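You operate a simulated robot arm through the tools that you are given. There is no shell and no other tool. Be economical: measure what you need, move in short steps, check, and stop when the job is done.

Carry out the task below with a simulated two-armed robot. There is one attempt and no reset: what you move stays moved.

JOB
Put the purple patch on the brown table away on the lower middle shelf of the tall rack. Take the disc from the blue table and leave it on the grey plate. Pick up the orange-handled jug with one hand, pass it to the other hand and put it on the blue table. Put the teal can that says "OIL" from the long table on the bottom shelf of the store rack. Fetch the small green cap and set it on the middle left shelf of the grey rack. Put the can labelled "WAX" from the top of the teal turntable on top of the orange pad and the can labelled "INK" on the cream table. The order is free. Set down upright: orange-handled jug, teal can, can.

Only the result counts: the job must be done as asked and must still hold three seconds after the hand-in. Knocking over, shifting, dropping, spilling or breaking anything else fails it. Lids that push on must go on centred and level and be pressed home; caps that screw on are set level and turned clockwise until they are tight.

ROBOT AND FRAMES
Two 7-joint arms with two-finger parallel grippers on one trunk, on a base that drives. Base frame: it is fixed to the floor where the robot stands at the start and does not move with it; the origin is under the middle of the robot, x ahead of it, y to its left, z up. Readings come in mm, rad, newtons and seconds.
The left shoulder is at the start at [50, 165, 1030], the right one opposite. With the tool pointing down near the work surface each hand reaches from about 100 to 480 mm from the robot's upright axis, wherever it stands, measured 20 degrees to its own side. Places, roughly: blue table [-5100, 0, 800]; bottom shelf of the store rack [-3200, 5100, 200]; cream table [-9000, -8400, 800]; disc [-4500, 0, 750]; green can, orange wax can, purple can [-10000, -5750, 750]; grey plate (44x15 cm) [-7840, -960, 860]; lower middle shelf of the tall rack [-7300, 5000, 900]; middle left shelf of the grey rack [-13100, -6100, 800]; orange pad (9x6x5 cm) [-9900, -5800, 700]; orange-handled jug [-4500, 2250, 1000]; purple patch (6x4x4 cm) [700, 0, 800]; small green cap (4x4x2 cm) [-9400, -3700, 300]; teal can [-4500, 2750, 750]. Payload 3.91 kg a hand.
The tool frame of a hand sits at the grasp point between the pads (the TCP): z along the fingers, y along the line on which they close. The tips reach 30 mm beyond it. The gripper opens to 110 mm. The fingers are 20 mm wide and 10 mm thick; the gripper's body (48 by 112 mm) begins 55 mm behind the TCP.
Orientation is that of the tool frame in the base frame, as a unit quaternion [x, y, z, w]. With the fingers straight down and closing along the base's y, the tool's x points along the base's -x, its y along +y and its z along -z.

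CONTROLS
- The arms move only by the tool send_rows. It takes "left_rows", "right_rows" or both (then of equal length, played together; a hand with none holds still); each is a list of rows, each a list of 7 numbers: the shift along the base's x, y, z in mm, then the turn, a rotation vector about the base's x, y, z in degrees, then the closure in counts, from 0 (fully open) to 255 (shut). In form: [[dx, dy, dz, rx, ry, rz, gripper], ...]. A call has 1 to 12 rows; each row is the pose to reach, as a shift and turn from the pose commanded when the call began. Rows are played at 5 a second. More than 50 mm and 0.15 rad between two rows, or a gripper value outside its range, and nothing of the call is played. Where a pose cannot be reached the arm comes as near as it can. A force on the tool above 40 N (or 10 N above the force at the start of the call, whichever is more), or a blocked arm, ends the call early, and 0.2 s more pass. The fingers move at their own pace (about 45 mm/s each) and stop on an object; they squeeze with about 34 N. The grip force told is the motor's: it shows also when the fingers shut on nothing. Time passes only in rows, and 0.2 s behind the last, so rows that repeat a pose let the fingers close. The reply holds the time, the measured pose of the TCP, the force on the tool along the base axes, the opening and the grip force, in the units named above and with some noise, with the torque about the TCP (base axes, N m) and any sound that the robot's microphone picked up.
- Cameras (640 x 400 px; columns grow to the right, rows downward): "scene" is now at [122.3, 4, 1223.2]; the picture's right is [0.05, -1.00, 0.00], its down [-0.36, -0.02, -0.93] and it looks along [0.93, 0.04, -0.36] (base axes); focal length 292 px, centre (320, 200). "left" rides on the left gripper at [72, -17, -103] in its tool frame; the picture's right is [0.23, 0.97, 0.00], its down [-0.76, 0.18, -0.62] and it looks along [-0.61, 0.14, 0.78] (tool axes); focal length 222 px, centre (320, 200). "right" rides on the right gripper at [72, 17, -103] in its tool frame; the picture's right is [-0.23, 0.97, 0.00], its down [-0.76, -0.18, -0.62] and it looks along [-0.61, -0.14, 0.78] (tool axes); focal length 222 px, centre (320, 200). There is no depth. A picture from a camera that has moved, and an enlarged one, comes with that camera's place and axes in the base frame and with its lens.
- get_image(camera): a new picture of that camera. The clock stands still meanwhile.
- raise_lower(by): slides the trunk up (or, below 0, down) by that many mm; the arms and the scene camera ride with it, the base frame stays. It gives what a move gives, with no picture.
- roll_base(legs): drives the robot by 1 to 6 legs, each [ahead, left, turn to the left] in mm, mm and rad, along the robot's own axes; the way and the turn of a leg run together, so that a leg with both is an arc; at most 1500 mm and 3.142 rad a leg. The arms and the cameras ride along, it lands a little off, and it stops where it bumps. It gives what a move gives.
- aim_head(pan, tilt): turns the head with the scene camera to pan (to the left, within 1.396 rad either way) and tilt (down, from -0.506 to 1.204), counted from straight ahead of the robot. It gives what a move gives.
- close_up(camera, box): a new picture of the part [left, top, right, bottom] of that camera's present view, enlarged. The clock stands still meanwhile.
- close_job(): hands the job in; it is judged then, once.

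Work in short steps. Places have to be worked out from the pictures, the camera data and where the tool is seen: move nearer, look again, correct. Check each grasp and each placing, and mend what went wrong. You have 217 turns and 220 pictures in all, those below and enlarged ones among them. Open the grippers and draw the arms clear of the work before you hand the job in, unless the task says otherwise; then end with one line.

The tools are called after ">>>" as name(argument=value, ...) on one line, values as JSON. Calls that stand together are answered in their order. send_rows: Moves the arms, as the interface text tells. Its arguments: {"type":"object","properties":{"left_rows":{"type":"array"},"right_rows":{"type":"array"}},"required":[]} The other tools are called the same way: raise_lower (by) slides the trunk up or down; roll_base (legs) drives the base; aim_head (pan, tilt) turns the head that bears the scene camera; get_image (camera) takes a picture; close_up (camera, box) takes an enlarged picture of a part of a camera's view; close_job () hands the job in.

At the start:

```text
time: 0.0
left_eef_pos: [393.1, 142.1, 1086.9]
left_orientation: [0.0, 1.0, 0.0, 0.0]
left_wrist_force: [-1.2, 0.3, -1.2]
left_wrist_torque: [0.05, -0.02, -0.01]
left_gripper_width: 110.0
left_grasp_force: 0.1
right_eef_pos: [335.7, -110.3, 1008.8]
right_orientation: [0.0, 1.0, 0.0, 0.0]
right_wrist_force: [0.5, -0.7, -0.1]
right_wrist_torque: [0.0, 0.0, 0.0]
right_gripper_width: 110.0
right_grasp_force: 0.0
trunk travel left (down, up): [-250.0, 253.0]
robot x, y, heading: [1.6, -0.3, 0.003]
head pan, tilt: [0.045, 0.37]
```

scene: 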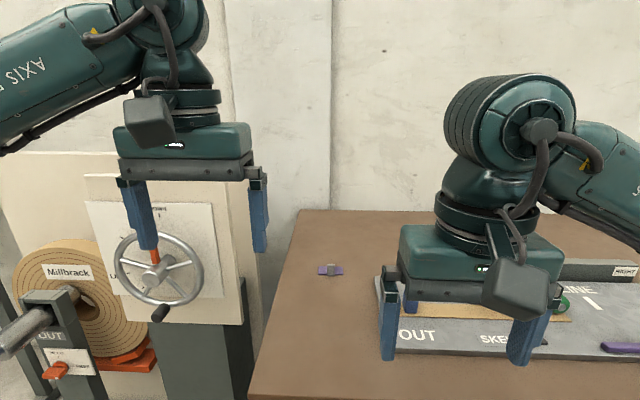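
right: 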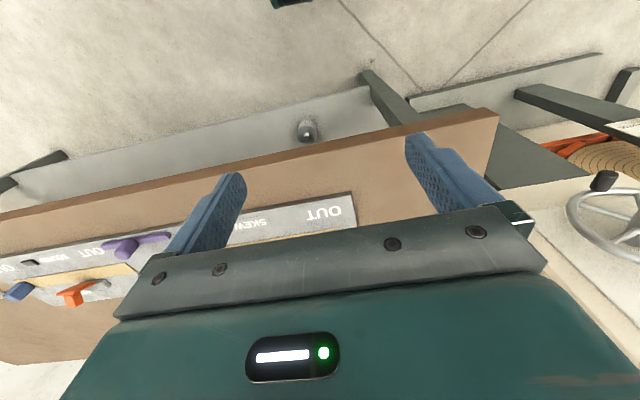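
left: 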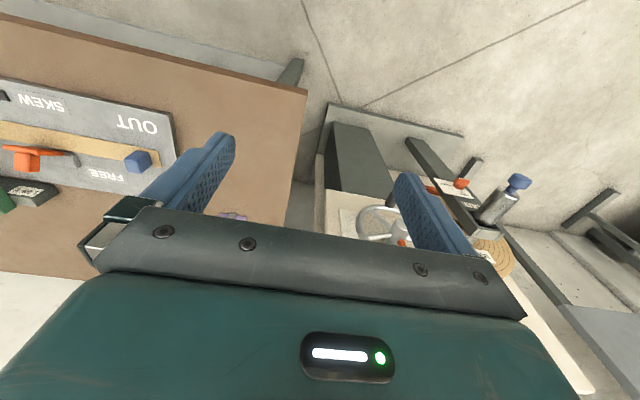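

The purple patch shows near scene pixel (330,270), roughly at [735, 5, ~800]. I take a closer look at it.

>>> close_up(camera="scene", box=[280, 240, 380, 302])

>>> get_image(camera="scene")

```text
6.40 times, centred on (330, 271) of scene
camera zoom: at [122.3, 4.0, 1223.2], right [0.05, -1.0, 0.0], down [-0.36, -0.02, -0.93], along [0.93, 0.04, -0.36], focal length 1869 px, centre (256, -254)
```

zoom: 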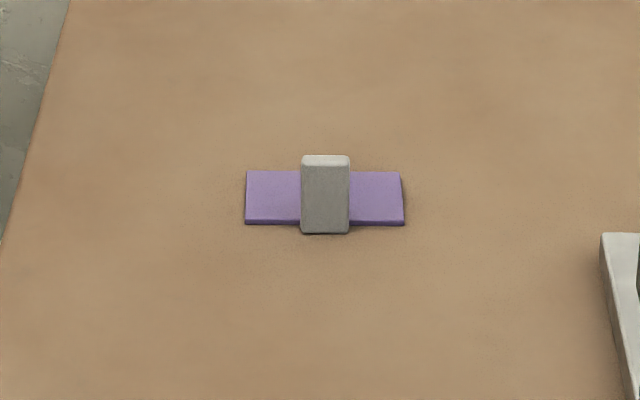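

```text
215 pictures are left
camera scene: at [122.3, 4.0, 1223.2], right [0.05, -1.0, 0.0], down [-0.36, -0.02, -0.93], along [0.93, 0.04, -0.36], focal length 292 px, centre (320, 200)
```

scene: 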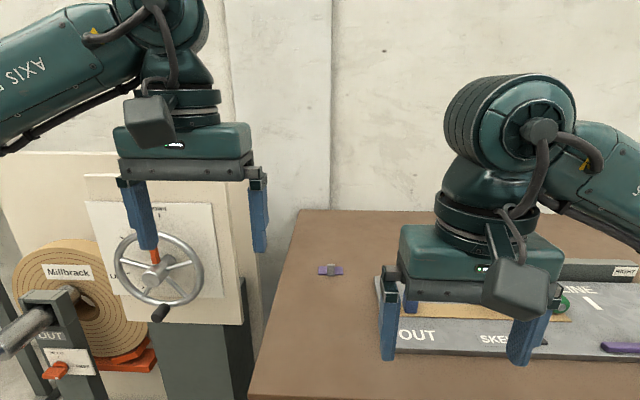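

The patch is a flat purple plate with a grey upright knob, at about [713, 3, ~810]. It is beyond reach from here, so I look down and around to see how far I can drive.

>>> aim_head(pan=0.0, tilt=1.0)

>>> get_image(camera="scene")

>>> aim_head(pan=0.9, tilt=0.5)

>>> get_image(camera="scene")

```text
time: 1.0
left_eef_pos: [392.2, 141.9, 1086.1]
left_orientation: [0.0, 1.0, 0.0, 0.0]
left_wrist_force: [0.1, 0.0, -0.6]
left_wrist_torque: [0.02, 0.02, 0.02]
left_gripper_width: 110.0
left_grasp_force: 0.1
right_eef_pos: [336.1, -110.7, 1008.2]
right_orientation: [0.0, 1.0, 0.0, 0.001]
right_wrist_force: [0.8, -1.4, 0.7]
right_wrist_torque: [0.01, 0.0, 0.01]
right_gripper_width: 110.1
right_grasp_force: 0.0
trunk travel left (down, up): [-250.0, 253.0]
robot x, y, heading: [-1.3, 0.5, 0.004]
head pan, tilt: [0.0, 1.0]
```

```text
214 pictures are left
camera scene: at [99.2, -0.3, 1170.3], right [0.0, -1.0, 0.0], down [-0.84, 0.0, -0.54], along [0.54, 0.0, -0.84], focal length 292 px, centre (320, 200)
```

scene: 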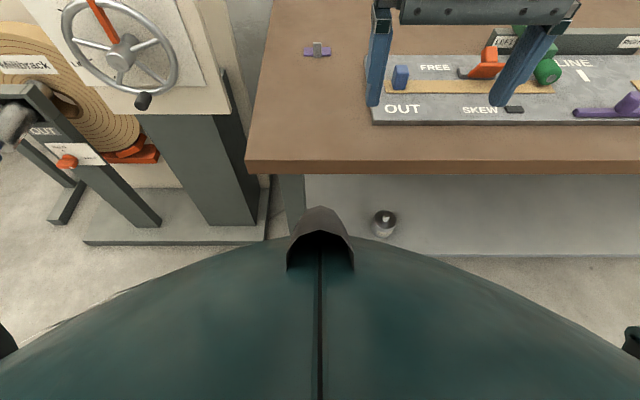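

```text
time: 2.2
left_eef_pos: [392.3, 140.8, 1087.0]
left_orientation: [0.0, 1.0, 0.001, 0.0]
left_wrist_force: [-0.1, -1.0, 0.4]
left_wrist_torque: [0.02, -0.02, 0.0]
left_gripper_width: 109.9
left_grasp_force: 0.1
right_eef_pos: [334.3, -111.9, 1007.5]
right_orientation: [0.0, 1.0, 0.0, -0.001]
right_wrist_force: [0.4, 0.9, 0.0]
right_wrist_torque: [0.03, -0.02, -0.03]
right_gripper_width: 110.3
right_grasp_force: 0.0
trunk travel left (down, up): [-250.0, 253.0]
robot x, y, heading: [1.8, -0.8, 0.002]
head pan, tilt: [0.901, 0.499]
```

```text
213 pictures are left
camera scene: at [86.1, 71.0, 1211.3], right [0.78, -0.62, 0.0], down [-0.3, -0.38, -0.88], along [0.55, 0.69, -0.48], focal length 292 px, centre (320, 200)
```

scene: 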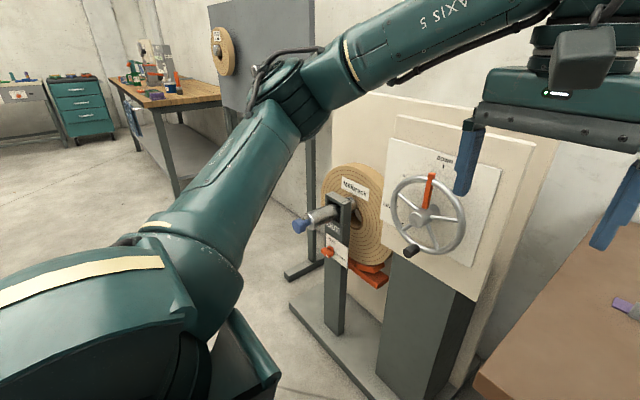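

The table edge is near x≈400, and the handwheel panel's right edge is near y≈210. I shift right 150, then go ahead 230 so the left hand comes over the patch, well above the table.

>>> roll_base(legs=[[0, -150, 0], [230, 0, 0]])

>>> aim_head(pan=0.2, tilt=1.0)

>>> get_image(camera="scene")

>>> get_image(camera="left")

```text
time: 5.4
left_eef_pos: [566.7, -9.8, 1084.7]
left_orientation: [0.001, 1.0, 0.001, -0.001]
left_wrist_force: [0.1, -0.4, 0.3]
left_wrist_torque: [-0.01, 0.0, 0.02]
left_gripper_width: 109.8
left_grasp_force: 0.1
right_eef_pos: [510.1, -263.2, 1008.1]
right_orientation: [0.002, 1.0, 0.0, -0.001]
right_wrist_force: [0.1, -0.5, -0.4]
right_wrist_torque: [0.02, 0.01, -0.02]
right_gripper_width: 110.1
right_grasp_force: 0.2
trunk travel left (down, up): [-250.0, 253.0]
robot x, y, heading: [172.3, -151.6, -0.0]
head pan, tilt: [0.901, 0.499]
stopped in leg 2: the robot was blocked; the commanded pose is now the measured one
```

```text
time: 6.5
left_eef_pos: [566.3, -9.8, 1086.0]
left_orientation: [0.0, 1.0, 0.0, -0.001]
left_wrist_force: [-0.4, -1.1, -0.4]
left_wrist_torque: [-0.05, -0.03, -0.01]
left_gripper_width: 109.7
left_grasp_force: 0.1
right_eef_pos: [508.8, -262.7, 1007.6]
right_orientation: [0.0, 1.0, -0.001, 0.0]
right_wrist_force: [0.0, -0.6, 0.5]
right_wrist_torque: [0.04, 0.0, 0.01]
right_gripper_width: 109.8
right_grasp_force: 0.1
trunk travel left (down, up): [-250.0, 253.0]
robot x, y, heading: [173.7, -153.7, -0.004]
head pan, tilt: [0.201, 1.0]
```

```text
212 pictures are left
camera scene: at [272.2, -137.4, 1170.3], right [0.2, -0.98, 0.0], down [-0.82, -0.17, -0.54], along [0.53, 0.11, -0.84], focal length 292 px, centre (320, 200)
```

scene: 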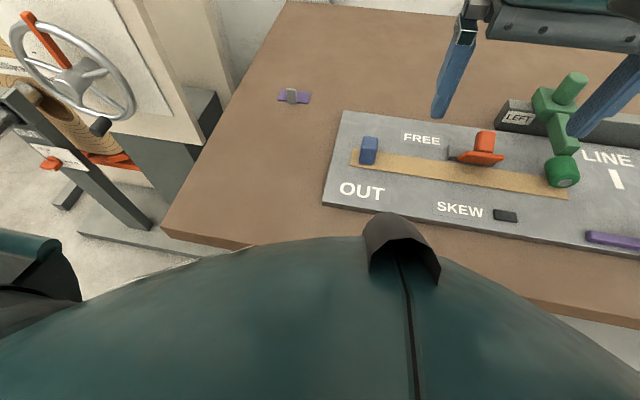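

```text
211 pictures are left
camera left: at [495.0, -28.8, 1189.1], right [-0.23, 0.97, 0.0], down [0.76, 0.18, 0.62], along [0.6, 0.14, -0.78], focal length 222 px, centre (320, 200)
```

left: 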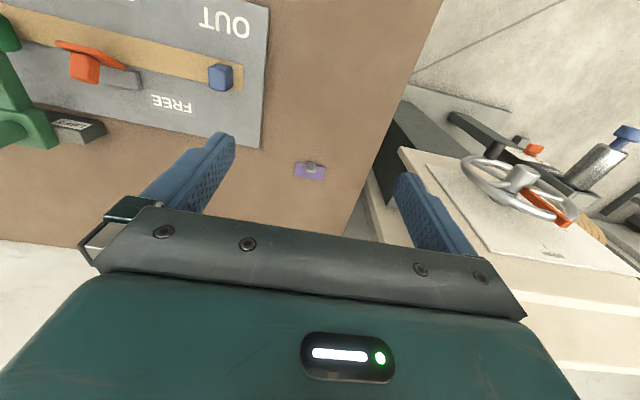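

The base is blocked by the table at x≈173; the patch triangulates to about [727, 7, 800]. It needs extra reach, so I tilt the left fingers forward 40° and move toward it at height, checking how far the arm gets.

>>> send_rows(left_rows=[[0, 0, 0, 0, -8, 0, 0], [10, 0, 0, 0, -16, 0, 0], [20, 5, 0, 0, -24, 0, 0], [40, 10, -20, 0, -32, 0, 0], [60, 15, -50, 0, -40, 0, 0], [80, 17, -90, 0, -40, 0, 0], [100, 17, -130, 0, -40, 0, 0], [120, 17, -150, 0, -40, 0, 0]])

>>> get_image(camera="left")

>>> get_image(camera="scene")

```text
time: 8.3
left_eef_pos: [688.1, 7.5, 933.1]
left_orientation: [-0.001, 0.94, -0.001, 0.341]
left_wrist_force: [-0.4, -0.3, 0.6]
left_wrist_torque: [-0.02, -0.01, 0.0]
left_gripper_width: 110.1
left_grasp_force: 0.0
right_eef_pos: [509.2, -263.6, 1007.6]
right_orientation: [0.001, 1.0, 0.0, -0.001]
right_wrist_force: [0.8, 0.3, -0.9]
right_wrist_torque: [0.0, -0.01, -0.03]
right_gripper_width: 109.9
right_grasp_force: 0.1
trunk travel left (down, up): [-250.0, 253.0]
robot x, y, heading: [173.4, -148.2, -0.004]
head pan, tilt: [0.201, 1.0]
```

```text
210 pictures are left
camera left: at [565.7, -11.9, 966.2], right [-0.17, 0.97, -0.15], down [0.18, 0.18, 0.97], along [0.97, 0.14, -0.21], focal length 222 px, centre (320, 200)
```

left: 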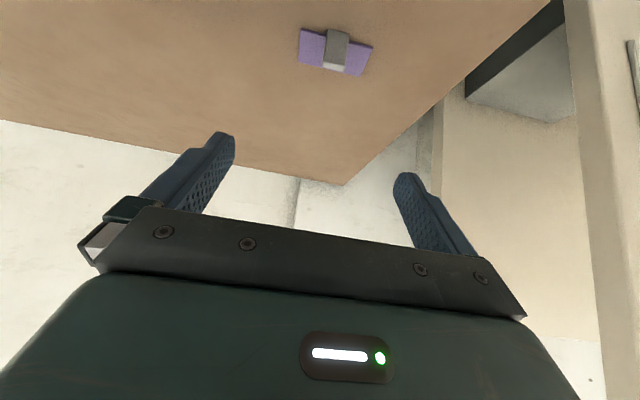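

```text
209 pictures are left
camera scene: at [272.3, -137.4, 1170.3], right [0.2, -0.98, 0.0], down [-0.82, -0.17, -0.54], along [0.53, 0.11, -0.84], focal length 292 px, centre (320, 200)
```

scene: 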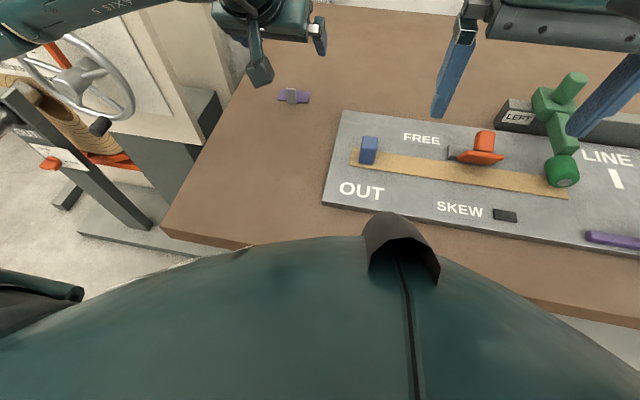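

The reach is fine; the table looks to be at z≈778 with the knob top near 817, at about (728, 6). I move nearer above it and look again.

>>> send_rows(left_rows=[[12, 0, -30, 0, 0, 0, 60], [24, 0, -65, 0, 0, 0, 60], [24, 0, -65, 0, 0, 0, 60]])

>>> get_image(camera="left")

>>> close_up(camera="scene", box=[200, 40, 360, 140])

```text
time: 9.1
left_eef_pos: [712.1, 7.1, 868.9]
left_orientation: [0.0, 0.94, 0.0, 0.341]
left_wrist_force: [0.2, 0.4, -1.0]
left_wrist_torque: [0.0, -0.01, -0.01]
left_gripper_width: 83.9
left_grasp_force: 0.1
right_eef_pos: [508.7, -262.7, 1007.9]
right_orientation: [0.001, 1.0, 0.0, -0.001]
right_wrist_force: [-0.5, -0.5, 0.3]
right_wrist_torque: [0.03, 0.02, -0.01]
right_gripper_width: 110.1
right_grasp_force: 0.2
trunk travel left (down, up): [-250.0, 253.0]
robot x, y, heading: [176.0, -151.1, -0.002]
head pan, tilt: [0.201, 1.0]
```

```text
208 pictures are left
camera left: at [590.6, -12.1, 901.7], right [-0.18, 0.97, -0.15], down [0.18, 0.18, 0.97], along [0.97, 0.14, -0.21], focal length 222 px, centre (320, 200)
```

left: 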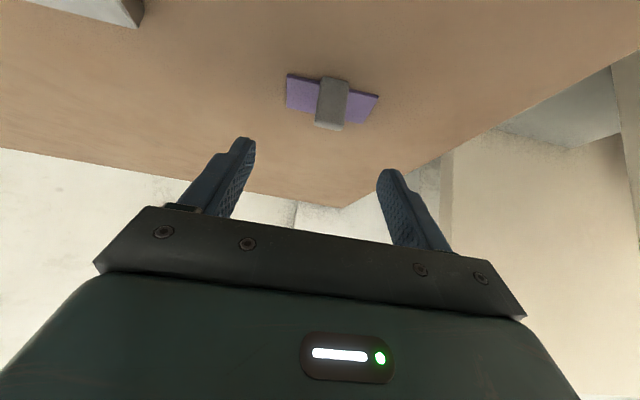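

```text
4.00 times, centred on (280, 90) of scene
camera zoom: at [272.2, -137.4, 1170.3], right [0.2, -0.98, 0.0], down [-0.82, -0.17, -0.54], along [0.53, 0.11, -0.84], focal length 1168 px, centre (480, 640)
```

zoom: 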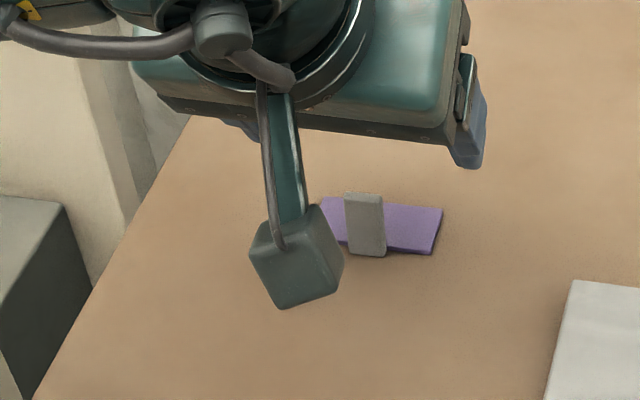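

The knob stands at about (733, 6), z 780–819. I lower the hand so the tilted pads pass through the knob's middle, then close.

>>> send_rows(left_rows=[[6, -1, -26, 0, 0, 0, 90], [12, -1, -51, 0, 0, 0, 90], [12, -1, -51, 0, 0, 0, 90]])

>>> get_image(camera="left")

>>> close_up(camera="scene", box=[200, 40, 360, 140])

```text
time: 9.8
left_eef_pos: [724.1, 3.5, 829.1]
left_orientation: [0.001, 0.936, -0.002, 0.351]
left_wrist_force: [-9.4, -0.3, 15.1]
left_wrist_torque: [0.58, 0.07, 0.24]
left_gripper_width: 71.2
left_grasp_force: 0.1
right_eef_pos: [507.2, -262.5, 1008.8]
right_orientation: [0.0, 1.0, 0.0, 0.001]
right_wrist_force: [0.2, 0.3, -0.6]
right_wrist_torque: [-0.01, -0.02, 0.02]
right_gripper_width: 110.1
right_grasp_force: 0.1
trunk travel left (down, up): [-250.0, 253.0]
robot x, y, heading: [174.7, -149.1, 0.002]
head pan, tilt: [0.201, 1.0]
stopped in row 3 (left hand): the force on the tool passed its limit at 45 N (the readings are from after the stop); the commanded pose is now the measured one
```

```text
206 pictures are left
camera left: at [601.2, -13.6, 859.6], right [-0.17, 0.97, -0.15], down [0.17, 0.18, 0.97], along [0.97, 0.14, -0.19], focal length 222 px, centre (320, 200)
```

left: 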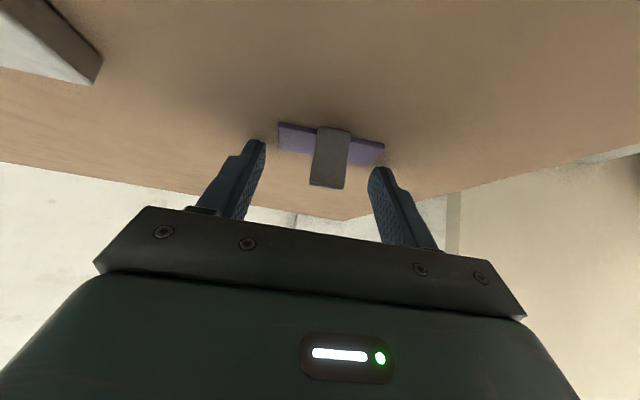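

```text
4.00 times, centred on (280, 90) of scene
camera zoom: at [269.3, -137.6, 1170.6], right [0.2, -0.98, 0.0], down [-0.82, -0.17, -0.54], along [0.53, 0.11, -0.84], focal length 1168 px, centre (480, 640)
```

zoom: 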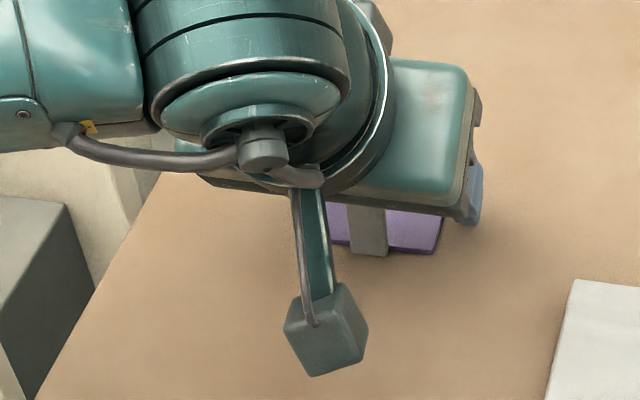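

The tips touched down at z≈799, so the table is at about 800, which puts the knob at (709, 3) with its top near 836. I lift 13, draw back 34 mm and close on the knob.

>>> send_rows(left_rows=[[0, 0, 13, 0, 0, 0, 90], [-17, 0, 13, 0, 0, 0, 90], [-33, 0, 13, 0, 0, 0, 90], [-33, 0, 13, 0, 0, 0, 140], [-33, 0, 13, 0, 0, 0, 180], [-33, 0, 13, 0, 0, 0, 220], [-33, 0, 13, 0, 0, 0, 255], [-33, 0, 13, 0, 0, 0, 255]])

>>> get_image(camera="left")

```text
time: 11.6
left_eef_pos: [691.4, 6.7, 837.9]
left_orientation: [0.0, 0.938, -0.001, 0.347]
left_wrist_force: [0.1, 0.9, 0.2]
left_wrist_torque: [-0.03, -0.02, 0.0]
left_gripper_width: 15.9
left_grasp_force: 34.2
right_eef_pos: [509.4, -263.0, 1008.1]
right_orientation: [0.001, 1.0, 0.0, -0.001]
right_wrist_force: [0.6, 0.5, -0.7]
right_wrist_torque: [-0.02, 0.01, -0.02]
right_gripper_width: 109.9
right_grasp_force: 0.0
trunk travel left (down, up): [-250.0, 253.0]
robot x, y, heading: [172.0, -149.1, -0.0]
head pan, tilt: [0.201, 1.0]
```

```text
204 pictures are left
camera left: at [569.6, -12.6, 869.4], right [-0.17, 0.97, -0.15], down [0.17, 0.18, 0.97], along [0.97, 0.14, -0.2], focal length 222 px, centre (320, 200)
```

left: 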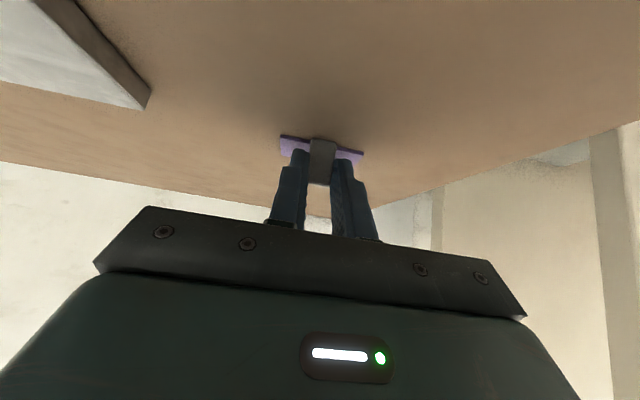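

The knob is held at a width of 15.9 mm with full grip force. I lift it and draw it back toward the robot, clear of the table.

>>> send_rows(left_rows=[[0, 0, 30, 0, 0, 0, 255], [0, 0, 75, 0, 0, 0, 255], [-10, 0, 120, 0, 0, 0, 255], [-40, 0, 150, 0, 0, 0, 255], [-80, 0, 170, 0, 0, 0, 255], [-120, 0, 190, 0, 0, 0, 255], [-160, 0, 200, 0, 0, 0, 255], [-200, 0, 200, 0, 0, 0, 255]])

>>> get_image(camera="left")

```text
time: 13.4
left_eef_pos: [494.0, 5.5, 1042.5]
left_orientation: [0.0, 0.938, 0.0, 0.347]
left_wrist_force: [0.3, 0.0, 0.8]
left_wrist_torque: [0.0, -0.01, -0.03]
left_gripper_width: 15.9
left_grasp_force: 34.1
left hand out of reach, approached as far as the arm can: row 8
right_eef_pos: [507.6, -261.8, 1008.2]
right_orientation: [0.001, 1.0, 0.0, -0.001]
right_wrist_force: [-0.3, 0.2, -0.6]
right_wrist_torque: [-0.03, 0.03, 0.0]
right_gripper_width: 109.7
right_grasp_force: 0.1
trunk travel left (down, up): [-250.0, 253.0]
robot x, y, heading: [173.8, -152.6, -0.001]
head pan, tilt: [0.201, 1.0]
```

```text
203 pictures are left
camera left: at [371.9, -14.1, 1074.7], right [-0.17, 0.97, -0.15], down [0.17, 0.18, 0.97], along [0.97, 0.14, -0.2], focal length 222 px, centre (320, 200)
```

left: 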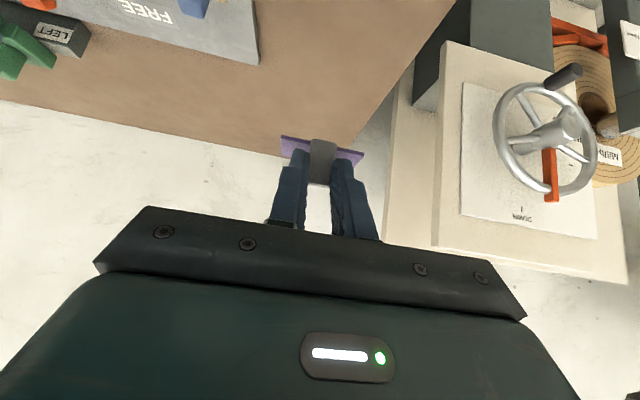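

The patch is held. I back off from the table and turn around to survey the way.

>>> roll_base(legs=[[-600, 0, 0], [0, 0, 3.1]])

>>> aim_head(pan=0.0, tilt=0.25)

>>> get_image(camera="scene")

>>> aim_head(pan=-0.9, tilt=0.25)

>>> get_image(camera="scene")

>>> aim_head(pan=0.9, tilt=0.25)

>>> get_image(camera="scene")

```text
time: 24.1
left_eef_pos: [-774.1, -276.0, 1043.7]
left_orientation: [0.937, -0.039, -0.346, -0.016]
left_wrist_force: [-0.3, -0.4, -0.6]
left_wrist_torque: [0.01, 0.0, -0.03]
left_gripper_width: 15.8
left_grasp_force: 33.8
right_eef_pos: [-764.5, -10.1, 1007.0]
right_orientation: [0.999, -0.043, 0.0, 0.0]
right_wrist_force: [0.3, -0.5, -0.2]
right_wrist_torque: [0.03, -0.01, 0.01]
right_gripper_width: 110.0
right_grasp_force: 0.0
trunk travel left (down, up): [-250.0, 253.0]
robot x, y, heading: [-441.2, -149.8, 3.06]
head pan, tilt: [0.201, 1.0]
```

```text
time: 25.1
left_eef_pos: [-772.4, -277.1, 1043.4]
left_orientation: [0.937, -0.039, -0.347, -0.016]
left_wrist_force: [-0.4, -0.5, 0.1]
left_wrist_torque: [-0.04, 0.01, 0.02]
left_gripper_width: 15.7
left_grasp_force: 33.9
right_eef_pos: [-764.0, -10.9, 1007.8]
right_orientation: [0.999, -0.043, 0.001, 0.0]
right_wrist_force: [0.0, -0.4, 0.9]
right_wrist_torque: [0.02, -0.01, 0.0]
right_gripper_width: 109.9
right_grasp_force: 0.1
trunk travel left (down, up): [-250.0, 253.0]
robot x, y, heading: [-439.4, -151.1, 3.06]
head pan, tilt: [0.0, 0.25]
```

```text
202 pictures are left
camera scene: at [-562.1, -138.9, 1234.4], right [0.08, 1.0, 0.0], down [0.25, -0.02, -0.97], along [-0.97, 0.08, -0.25], focal length 292 px, centre (320, 200)
```

scene: 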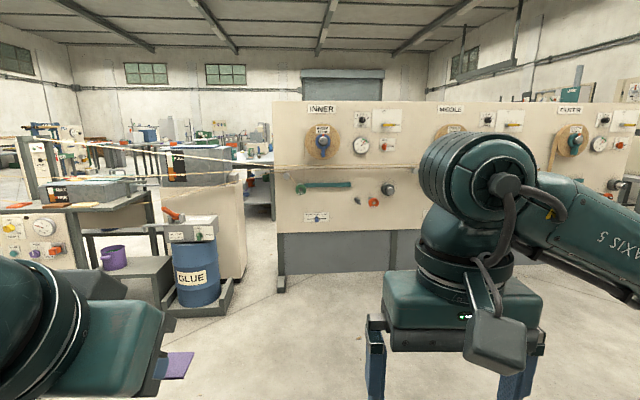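

```text
time: 26.4
left_eef_pos: [-772.9, -278.2, 1043.8]
left_orientation: [0.937, -0.04, -0.346, -0.017]
left_wrist_force: [0.0, -0.3, -0.2]
left_wrist_torque: [0.02, -0.03, 0.0]
left_gripper_width: 15.8
left_grasp_force: 34.3
right_eef_pos: [-763.2, -10.0, 1008.4]
right_orientation: [0.999, -0.042, 0.001, 0.0]
right_wrist_force: [0.1, 0.4, -0.6]
right_wrist_torque: [-0.03, -0.03, -0.01]
right_gripper_width: 109.9
right_grasp_force: 0.1
trunk travel left (down, up): [-250.0, 253.0]
robot x, y, heading: [-441.8, -149.1, 3.058]
head pan, tilt: [-0.901, 0.25]
```

```text
201 pictures are left
camera scene: at [-520.7, -69.0, 1234.5], right [0.83, 0.55, 0.0], down [0.14, -0.21, -0.97], along [-0.54, 0.81, -0.25], focal length 292 px, centre (320, 200)
```

scene: 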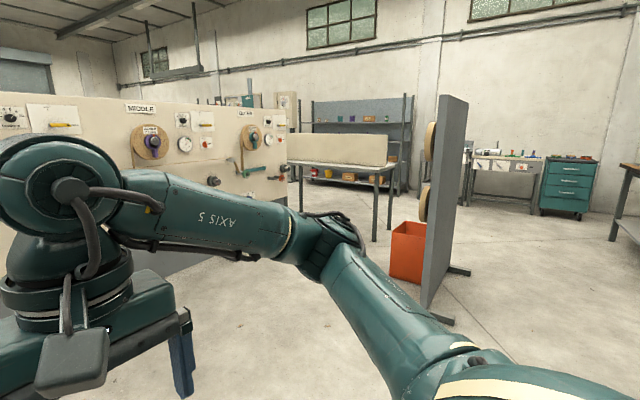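

```text
time: 28.1
left_eef_pos: [-773.4, -275.8, 1042.7]
left_orientation: [0.937, -0.04, -0.346, -0.017]
left_wrist_force: [0.9, -0.4, -0.4]
left_wrist_torque: [-0.01, 0.0, -0.02]
left_gripper_width: 16.2
left_grasp_force: 33.7
right_eef_pos: [-763.7, -10.7, 1008.1]
right_orientation: [0.999, -0.043, 0.0, 0.0]
right_wrist_force: [0.0, 0.3, -0.2]
right_wrist_torque: [-0.02, 0.0, 0.01]
right_gripper_width: 109.9
right_grasp_force: 0.0
trunk travel left (down, up): [-250.0, 253.0]
robot x, y, heading: [-441.5, -151.9, 3.057]
head pan, tilt: [0.901, 0.25]
```

```text
200 pictures are left
camera scene: at [-533.0, -214.7, 1234.5], right [-0.73, 0.69, 0.0], down [0.17, 0.18, -0.97], along [-0.66, -0.71, -0.25], focal length 292 px, centre (320, 200)
```

scene: 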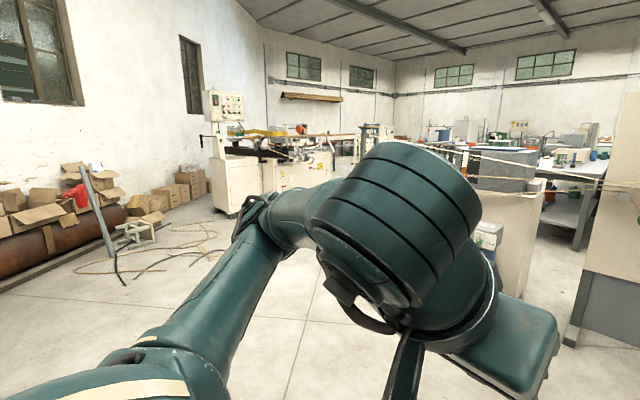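

Survey: a partition runs along x≈-2580, y -240…2180, with a bench and an orange box beyond. The wide passage is right of the grey stand (x≈-750), through x≈-150. I turn to face +y and head that way.

>>> roll_base(legs=[[0, 0, -1.487], [600, -290, 0], [1400, 0, 0]])

>>> aim_head(pan=0.0, tilt=0.35)

>>> get_image(camera="scene")

>>> aim_head(pan=0.9, tilt=0.3)

>>> get_image(camera="scene")

```text
time: 42.0
left_eef_pos: [-327.0, 2171.3, 1042.3]
left_orientation: [0.665, -0.662, -0.244, -0.245]
left_wrist_force: [0.1, 0.4, 0.4]
left_wrist_torque: [-0.01, -0.01, -0.01]
left_gripper_width: 16.0
left_grasp_force: 33.9
right_eef_pos: [-60.2, 2188.2, 1006.0]
right_orientation: [0.709, -0.705, 0.001, 0.001]
right_wrist_force: [0.3, -0.4, 0.5]
right_wrist_torque: [0.03, 0.02, -0.04]
right_gripper_width: 110.0
right_grasp_force: 0.1
trunk travel left (down, up): [-250.0, 253.0]
robot x, y, heading: [-167.3, 1853.3, 1.574]
head pan, tilt: [0.901, 0.25]
```

```text
time: 43.2
left_eef_pos: [-326.6, 2172.5, 1044.0]
left_orientation: [0.665, -0.661, -0.244, -0.246]
left_wrist_force: [-0.2, 0.3, 0.5]
left_wrist_torque: [0.03, -0.02, -0.01]
left_gripper_width: 16.1
left_grasp_force: 33.8
right_eef_pos: [-58.6, 2188.1, 1006.9]
right_orientation: [0.709, -0.706, 0.001, 0.001]
right_wrist_force: [-0.4, 0.3, 1.0]
right_wrist_torque: [0.02, 0.02, 0.03]
right_gripper_width: 110.3
right_grasp_force: 0.1
trunk travel left (down, up): [-250.0, 253.0]
robot x, y, heading: [-170.7, 1851.2, 1.576]
head pan, tilt: [0.0, 0.351]
```

```text
199 pictures are left
camera scene: at [-169.8, 1974.6, 1225.1], right [1.0, 0.01, 0.0], down [0.0, -0.34, -0.94], along [-0.01, 0.94, -0.34], focal length 292 px, centre (320, 200)
```

scene: 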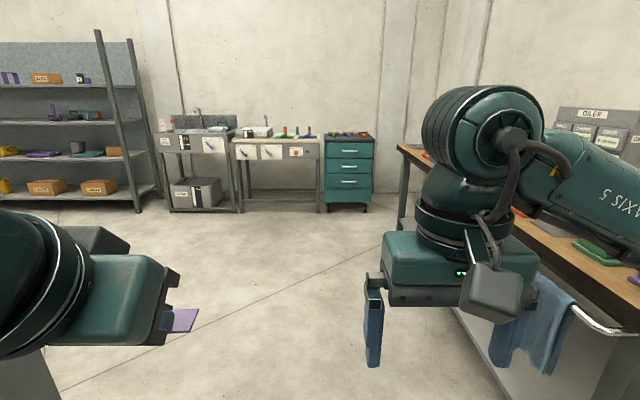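

```text
time: 44.4
left_eef_pos: [-327.8, 2172.9, 1044.4]
left_orientation: [0.665, -0.661, -0.245, -0.245]
left_wrist_force: [0.2, -0.4, 0.9]
left_wrist_torque: [0.02, -0.02, -0.03]
left_gripper_width: 16.0
left_grasp_force: 34.0
right_eef_pos: [-60.2, 2187.1, 1006.7]
right_orientation: [0.709, -0.705, 0.001, 0.0]
right_wrist_force: [0.5, 0.8, 0.3]
right_wrist_torque: [0.03, 0.0, 0.0]
right_gripper_width: 110.0
right_grasp_force: 0.0
trunk travel left (down, up): [-250.0, 253.0]
robot x, y, heading: [-171.7, 1852.9, 1.575]
head pan, tilt: [0.901, 0.3]
```

```text
198 pictures are left
camera scene: at [-242.6, 1939.1, 1229.8], right [0.62, 0.79, 0.0], down [0.23, -0.18, -0.96], along [-0.75, 0.59, -0.3], focal length 292 px, centre (320, 200)
```

scene: 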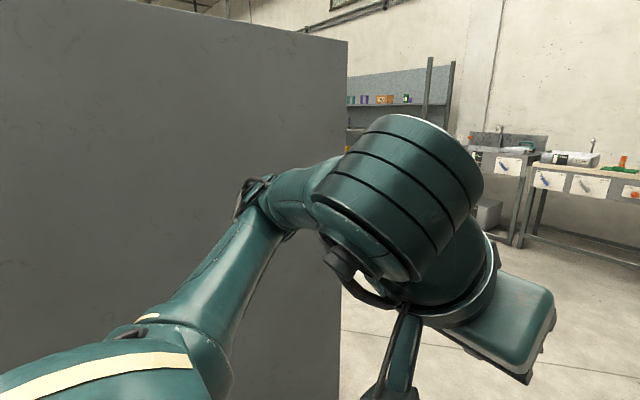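

The way ahead is clear. I go on to y≈3550, then turn to face -x and look along the rack aisle.

>>> roll_base(legs=[[1500, 0, 0], [200, 0, 0], [0, 0, 1.566]])

>>> aim_head(pan=0.0, tilt=0.25)

>>> get_image(camera="scene")

>>> aim_head(pan=-0.5, tilt=0.25)

>>> get_image(camera="scene")

>>> aim_head(pan=0.6, tilt=0.25)

>>> get_image(camera="scene")

```text
time: 56.8
left_eef_pos: [-518.0, 3387.1, 1042.9]
left_orientation: [0.938, 0.006, -0.346, 0.001]
left_wrist_force: [-0.4, 0.8, -0.2]
left_wrist_torque: [0.01, -0.02, -0.01]
left_gripper_width: 16.0
left_grasp_force: 34.4
right_eef_pos: [-535.0, 3652.9, 1007.0]
right_orientation: [1.0, 0.004, 0.001, 0.0]
right_wrist_force: [-0.3, -0.5, 0.5]
right_wrist_torque: [0.0, 0.03, 0.0]
right_gripper_width: 110.1
right_grasp_force: 0.0
trunk travel left (down, up): [-250.0, 253.0]
robot x, y, heading: [-195.2, 3543.3, -3.13]
head pan, tilt: [0.901, 0.3]
```

```text
time: 58.0
left_eef_pos: [-517.7, 3386.4, 1044.0]
left_orientation: [0.938, 0.005, -0.346, 0.0]
left_wrist_force: [0.2, 1.0, 0.0]
left_wrist_torque: [-0.02, -0.04, 0.03]
left_gripper_width: 15.8
left_grasp_force: 34.4
right_eef_pos: [-534.9, 3652.1, 1006.5]
right_orientation: [1.0, 0.004, 0.001, 0.0]
right_wrist_force: [-0.1, 0.0, -0.5]
right_wrist_torque: [-0.02, 0.01, 0.04]
right_gripper_width: 110.0
right_grasp_force: 0.1
trunk travel left (down, up): [-250.0, 253.0]
robot x, y, heading: [-197.0, 3545.6, -3.126]
head pan, tilt: [0.0, 0.25]
```

```text
197 pictures are left
camera scene: at [-320.9, 3543.6, 1234.5], right [-0.01, 1.0, 0.0], down [0.25, 0.0, -0.97], along [-0.97, -0.01, -0.25], focal length 292 px, centre (320, 200)
```

scene: 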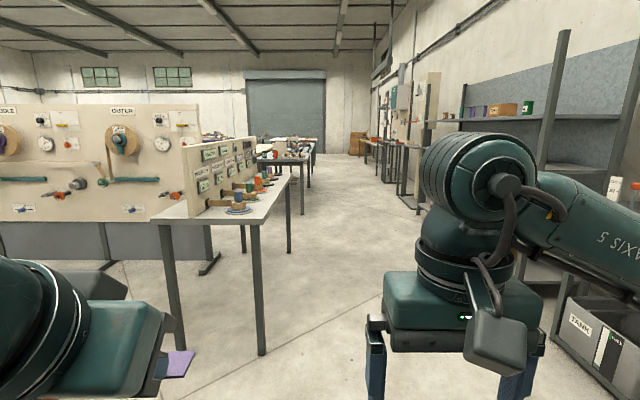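

```text
time: 58.9
left_eef_pos: [-517.9, 3386.2, 1043.2]
left_orientation: [0.938, 0.005, -0.346, 0.0]
left_wrist_force: [0.2, -0.4, -1.3]
left_wrist_torque: [0.0, -0.01, 0.01]
left_gripper_width: 16.0
left_grasp_force: 33.5
right_eef_pos: [-534.2, 3652.4, 1007.6]
right_orientation: [1.0, 0.004, 0.002, 0.0]
right_wrist_force: [0.2, -0.7, 0.1]
right_wrist_torque: [-0.01, 0.0, 0.0]
right_gripper_width: 110.1
right_grasp_force: 0.0
trunk travel left (down, up): [-250.0, 253.0]
robot x, y, heading: [-199.4, 3545.4, -3.129]
head pan, tilt: [-0.499, 0.25]
```

```text
196 pictures are left
camera scene: at [-309.9, 3588.4, 1234.5], right [0.47, 0.88, 0.0], down [0.22, -0.12, -0.97], along [-0.86, 0.45, -0.25], focal length 292 px, centre (320, 200)
```

scene: 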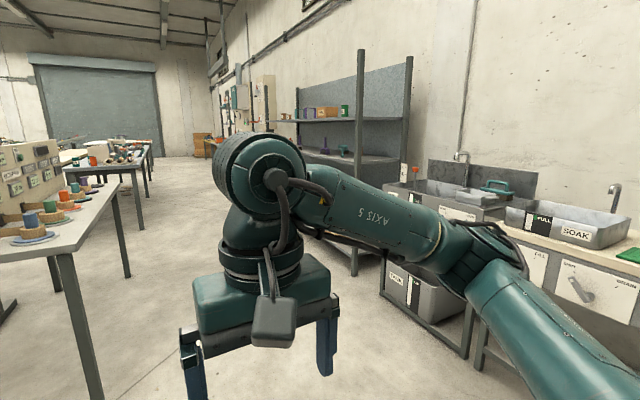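

```text
time: 60.3
left_eef_pos: [-517.0, 3386.0, 1042.5]
left_orientation: [0.938, 0.005, -0.346, 0.0]
left_wrist_force: [-0.5, -0.4, 0.2]
left_wrist_torque: [0.01, 0.0, 0.0]
left_gripper_width: 15.7
left_grasp_force: 33.7
right_eef_pos: [-533.4, 3653.0, 1007.6]
right_orientation: [1.0, 0.005, 0.0, 0.0]
right_wrist_force: [0.1, -0.1, -0.4]
right_wrist_torque: [0.01, 0.02, -0.01]
right_gripper_width: 110.1
right_grasp_force: 0.0
trunk travel left (down, up): [-250.0, 253.0]
robot x, y, heading: [-200.4, 3545.3, -3.128]
head pan, tilt: [0.6, 0.25]
```

```text
195 pictures are left
camera scene: at [-304.0, 3491.1, 1234.5], right [-0.57, 0.82, 0.0], down [0.2, 0.14, -0.97], along [-0.79, -0.55, -0.25], focal length 292 px, centre (320, 200)
```

scene: 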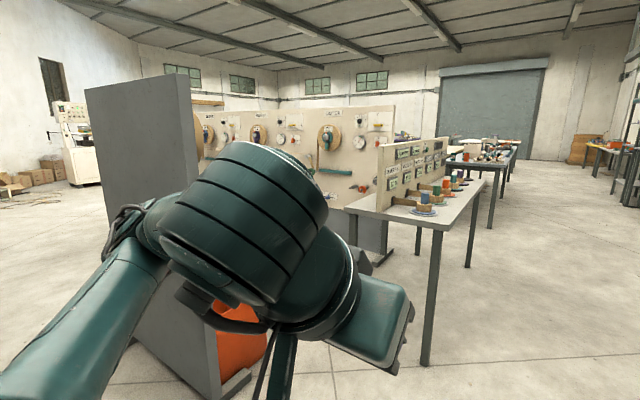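

The aisle is clear. I drive west along y≈3900 toward the tall rack and look again.

>>> roll_base(legs=[[400, -330, 0], [1500, 0, 0], [1500, 0, 0], [1500, 0, 0]])

>>> aim_head(pan=-0.4, tilt=0.2)

>>> get_image(camera="scene")

>>> aim_head(pan=0.7, tilt=0.3)

>>> get_image(camera="scene")

```text
time: 84.8
left_eef_pos: [-5391.3, 3585.2, 1042.6]
left_orientation: [0.938, 0.01, -0.346, 0.002]
left_wrist_force: [-0.3, -0.3, -0.1]
left_wrist_torque: [0.01, -0.05, 0.01]
left_gripper_width: 15.8
left_grasp_force: 33.9
right_eef_pos: [-5410.6, 3851.0, 1007.9]
right_orientation: [1.0, 0.01, 0.001, 0.0]
right_wrist_force: [0.1, 0.5, 0.4]
right_wrist_torque: [-0.02, -0.02, -0.03]
right_gripper_width: 109.9
right_grasp_force: 0.2
trunk travel left (down, up): [-250.0, 253.0]
robot x, y, heading: [-5075.4, 3745.7, -3.12]
head pan, tilt: [0.6, 0.25]
```

```text
time: 86.0
left_eef_pos: [-5391.4, 3585.6, 1044.0]
left_orientation: [0.938, 0.01, -0.346, 0.003]
left_wrist_force: [0.0, -0.9, 0.4]
left_wrist_torque: [-0.01, 0.0, 0.0]
left_gripper_width: 15.8
left_grasp_force: 33.6
right_eef_pos: [-5411.7, 3851.7, 1008.0]
right_orientation: [1.0, 0.01, 0.0, 0.0]
right_wrist_force: [0.6, 0.6, 0.5]
right_wrist_torque: [0.03, -0.03, 0.01]
right_gripper_width: 110.0
right_grasp_force: 0.1
trunk travel left (down, up): [-250.0, 253.0]
robot x, y, heading: [-5074.2, 3747.2, -3.119]
head pan, tilt: [-0.4, 0.201]
```

```text
194 pictures are left
camera scene: at [-5189.7, 3780.9, 1239.1], right [0.37, 0.93, 0.0], down [0.19, -0.07, -0.98], along [-0.91, 0.36, -0.2], focal length 292 px, centre (320, 200)
```

scene: 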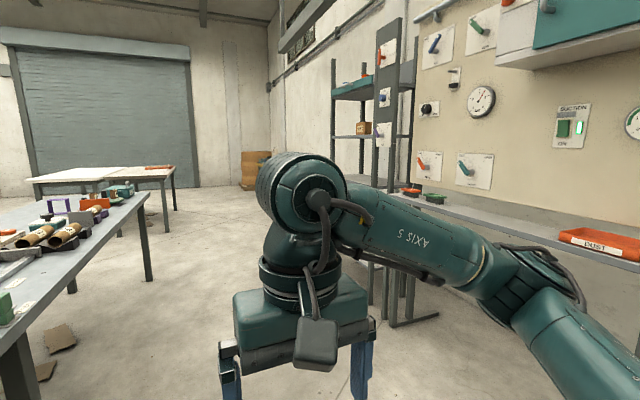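

```text
time: 87.3
left_eef_pos: [-5391.1, 3585.7, 1043.2]
left_orientation: [0.938, 0.01, -0.346, 0.002]
left_wrist_force: [0.2, 1.0, -0.2]
left_wrist_torque: [-0.01, -0.01, 0.01]
left_gripper_width: 15.7
left_grasp_force: 34.4
right_eef_pos: [-5412.1, 3851.1, 1007.1]
right_orientation: [1.0, 0.009, 0.001, 0.0]
right_wrist_force: [-0.6, -0.8, 0.3]
right_wrist_torque: [-0.02, 0.02, 0.0]
right_gripper_width: 110.0
right_grasp_force: 0.1
trunk travel left (down, up): [-250.0, 253.0]
robot x, y, heading: [-5076.7, 3745.6, -3.119]
head pan, tilt: [0.7, 0.3]
```

```text
193 pictures are left
camera scene: at [-5173.3, 3684.9, 1229.8], right [-0.66, 0.75, 0.0], down [0.22, 0.19, -0.96], along [-0.72, -0.63, -0.3], focal length 292 px, centre (320, 200)
```

scene: 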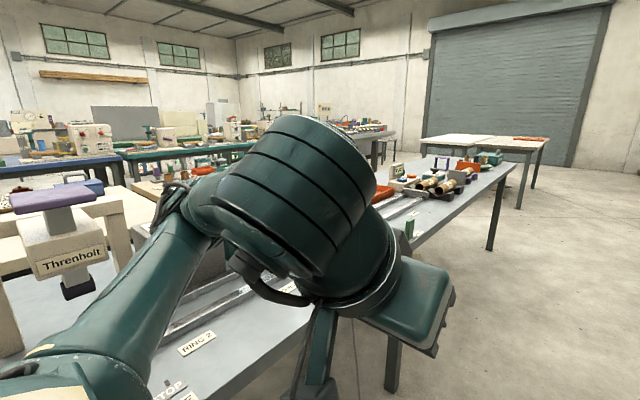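

The tall rack is near (-7250, 5000). I drive on to about (-7000, 4000) and face it.

>>> roll_base(legs=[[1500, -250, 0], [550, 0, 0], [0, 0, -1.593]])

>>> aim_head(pan=0.0, tilt=0.2)

>>> get_image(camera="scene")

>>> aim_head(pan=0.5, tilt=0.3)

>>> get_image(camera="scene")

```text
refused: leg 1 is longer than a leg can be; nothing moved
```

```text
time: 88.4
left_eef_pos: [-5390.8, 3585.6, 1042.6]
left_orientation: [0.938, 0.01, -0.346, 0.002]
left_wrist_force: [-0.5, 0.1, -0.5]
left_wrist_torque: [0.04, -0.01, 0.01]
left_gripper_width: 15.8
left_grasp_force: 33.5
right_eef_pos: [-5412.3, 3851.9, 1006.4]
right_orientation: [1.0, 0.009, 0.001, 0.0]
right_wrist_force: [0.9, -0.6, 0.7]
right_wrist_torque: [0.01, -0.02, 0.03]
right_gripper_width: 110.0
right_grasp_force: 0.1
trunk travel left (down, up): [-250.0, 253.0]
robot x, y, heading: [-5072.7, 3746.1, -3.123]
head pan, tilt: [0.0, 0.201]
```

```text
192 pictures are left
camera scene: at [-5196.3, 3744.4, 1239.0], right [-0.02, 1.0, 0.0], down [0.2, 0.0, -0.98], along [-0.98, -0.02, -0.2], focal length 292 px, centre (320, 200)
```

scene: 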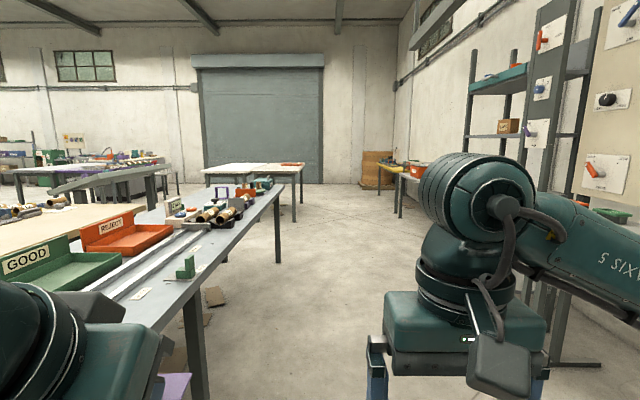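

```text
time: 89.3
left_eef_pos: [-5391.3, 3584.1, 1043.6]
left_orientation: [0.938, 0.011, -0.345, 0.003]
left_wrist_force: [0.1, -0.4, -0.4]
left_wrist_torque: [-0.02, 0.01, 0.02]
left_gripper_width: 15.6
left_grasp_force: 33.9
right_eef_pos: [-5412.4, 3852.1, 1007.2]
right_orientation: [1.0, 0.01, 0.001, 0.0]
right_wrist_force: [0.0, -0.3, 0.4]
right_wrist_torque: [-0.02, 0.01, 0.01]
right_gripper_width: 110.0
right_grasp_force: 0.0
trunk travel left (down, up): [-250.0, 253.0]
robot x, y, heading: [-5071.1, 3746.7, -3.12]
head pan, tilt: [0.499, 0.3]
```

```text
191 pictures are left
camera scene: at [-5184.2, 3700.1, 1229.8], right [-0.5, 0.87, 0.0], down [0.26, 0.15, -0.96], along [-0.83, -0.47, -0.3], focal length 292 px, centre (320, 200)
```

scene: 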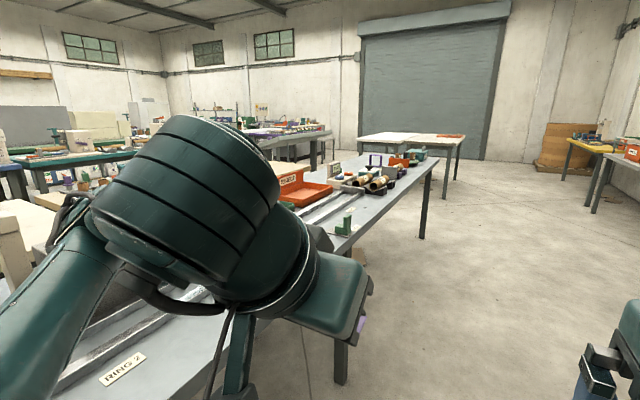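

That leg was too long; I split it up.

>>> roll_base(legs=[[300, -250, 0], [1400, 0, 0], [350, 0, 0], [0, 0, -1.593]])

>>> aim_head(pan=0.0, tilt=0.2)

>>> get_image(camera="scene")

```text
time: 104.3
left_eef_pos: [-7252.2, 4293.3, 1043.1]
left_orientation: [-0.656, 0.671, 0.241, 0.249]
left_wrist_force: [0.2, 0.5, -0.5]
left_wrist_torque: [0.03, 0.01, 0.0]
left_gripper_width: 15.9
left_grasp_force: 34.1
right_eef_pos: [-6983.3, 4301.4, 1007.5]
right_orientation: [-0.699, 0.716, -0.001, 0.0]
right_wrist_force: [-1.3, -0.4, -0.5]
right_wrist_torque: [0.03, -0.02, -0.02]
right_gripper_width: 109.9
right_grasp_force: 0.1
trunk travel left (down, up): [-250.0, 253.0]
robot x, y, heading: [-7099.7, 3972.7, 1.548]
head pan, tilt: [0.499, 0.3]
```

```text
time: 105.3
left_eef_pos: [-7250.6, 4294.2, 1041.8]
left_orientation: [-0.656, 0.67, 0.241, 0.248]
left_wrist_force: [-1.0, -0.5, 0.1]
left_wrist_torque: [0.0, -0.03, -0.01]
left_gripper_width: 15.5
left_grasp_force: 33.8
right_eef_pos: [-6984.4, 4302.6, 1007.8]
right_orientation: [-0.698, 0.716, 0.0, 0.0]
right_wrist_force: [0.0, -0.6, 0.3]
right_wrist_torque: [0.01, 0.0, -0.05]
right_gripper_width: 110.0
right_grasp_force: 0.0
trunk travel left (down, up): [-250.0, 253.0]
robot x, y, heading: [-7102.2, 3968.4, 1.546]
head pan, tilt: [0.0, 0.201]
```

```text
190 pictures are left
camera scene: at [-7099.8, 4091.6, 1239.0], right [1.0, -0.02, 0.0], down [0.0, -0.2, -0.98], along [0.02, 0.98, -0.2], focal length 292 px, centre (320, 200)
```

scene: 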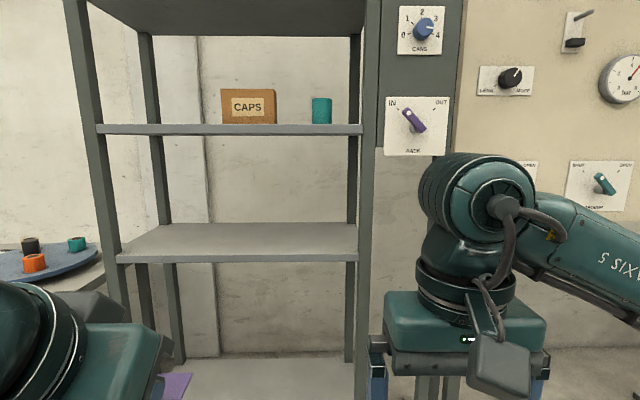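

The lower middle shelf (below the CAPS shelf) is empty, at roughly z≈905, x -7340 centre, front y≈4870. I shift left 85 and go ahead 380, then look with both cameras.

>>> roll_base(legs=[[380, 85, 0.025]])

>>> aim_head(pan=0.2, tilt=0.55)

>>> get_image(camera="scene")

>>> get_image(camera="left")

```text
time: 107.7
left_eef_pos: [-7342.1, 4660.8, 1042.5]
left_orientation: [0.664, -0.663, -0.243, -0.246]
left_wrist_force: [0.3, -0.1, 1.2]
left_wrist_torque: [0.02, 0.0, 0.0]
left_gripper_width: 15.9
left_grasp_force: 34.1
right_eef_pos: [-7075.0, 4675.0, 1007.4]
right_orientation: [0.708, -0.706, 0.001, 0.001]
right_wrist_force: [0.8, 0.1, -0.1]
right_wrist_torque: [0.0, -0.06, -0.01]
right_gripper_width: 109.8
right_grasp_force: 0.0
trunk travel left (down, up): [-250.0, 253.0]
robot x, y, heading: [-7186.1, 4343.5, 1.573]
head pan, tilt: [0.0, 0.201]
```

```text
time: 108.5
left_eef_pos: [-7340.8, 4660.6, 1042.8]
left_orientation: [0.664, -0.663, -0.244, -0.246]
left_wrist_force: [-0.2, -0.1, 0.2]
left_wrist_torque: [0.03, 0.0, -0.01]
left_gripper_width: 15.6
left_grasp_force: 33.5
right_eef_pos: [-7074.2, 4675.3, 1008.1]
right_orientation: [0.708, -0.706, 0.0, 0.001]
right_wrist_force: [-0.2, -1.0, -0.5]
right_wrist_torque: [0.0, 0.0, 0.01]
right_gripper_width: 109.9
right_grasp_force: 0.0
trunk travel left (down, up): [-250.0, 253.0]
robot x, y, heading: [-7185.4, 4340.8, 1.575]
head pan, tilt: [0.201, 0.55]
```

```text
189 pictures are left
camera scene: at [-7202.8, 4457.5, 1206.9], right [0.98, 0.2, 0.0], down [0.11, -0.51, -0.85], along [-0.17, 0.84, -0.52], focal length 292 px, centre (320, 200)
```

scene: 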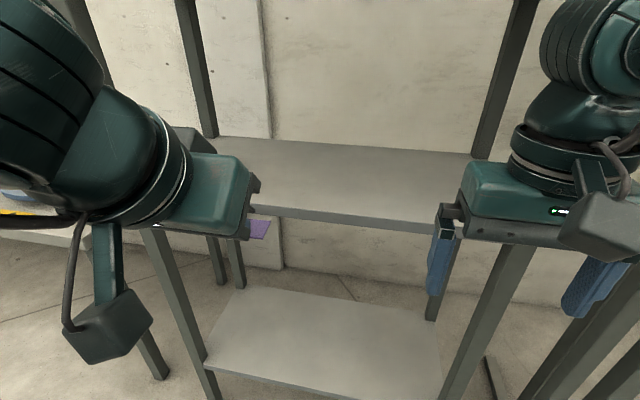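

```text
188 pictures are left
camera left: at [-7324.2, 4536.6, 1074.6], right [-0.97, -0.18, -0.15], down [-0.18, 0.17, 0.97], along [-0.14, 0.97, -0.2], focal length 222 px, centre (320, 200)
```

left: 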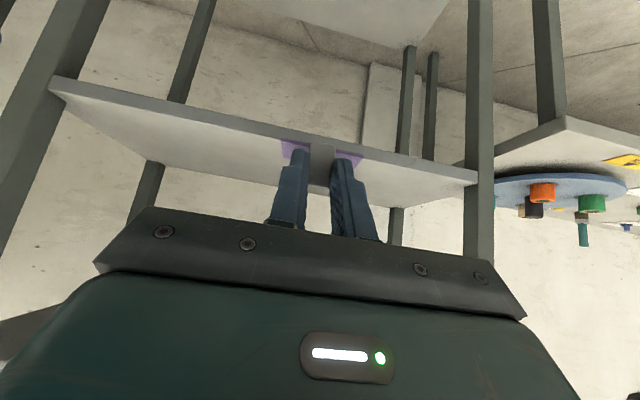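

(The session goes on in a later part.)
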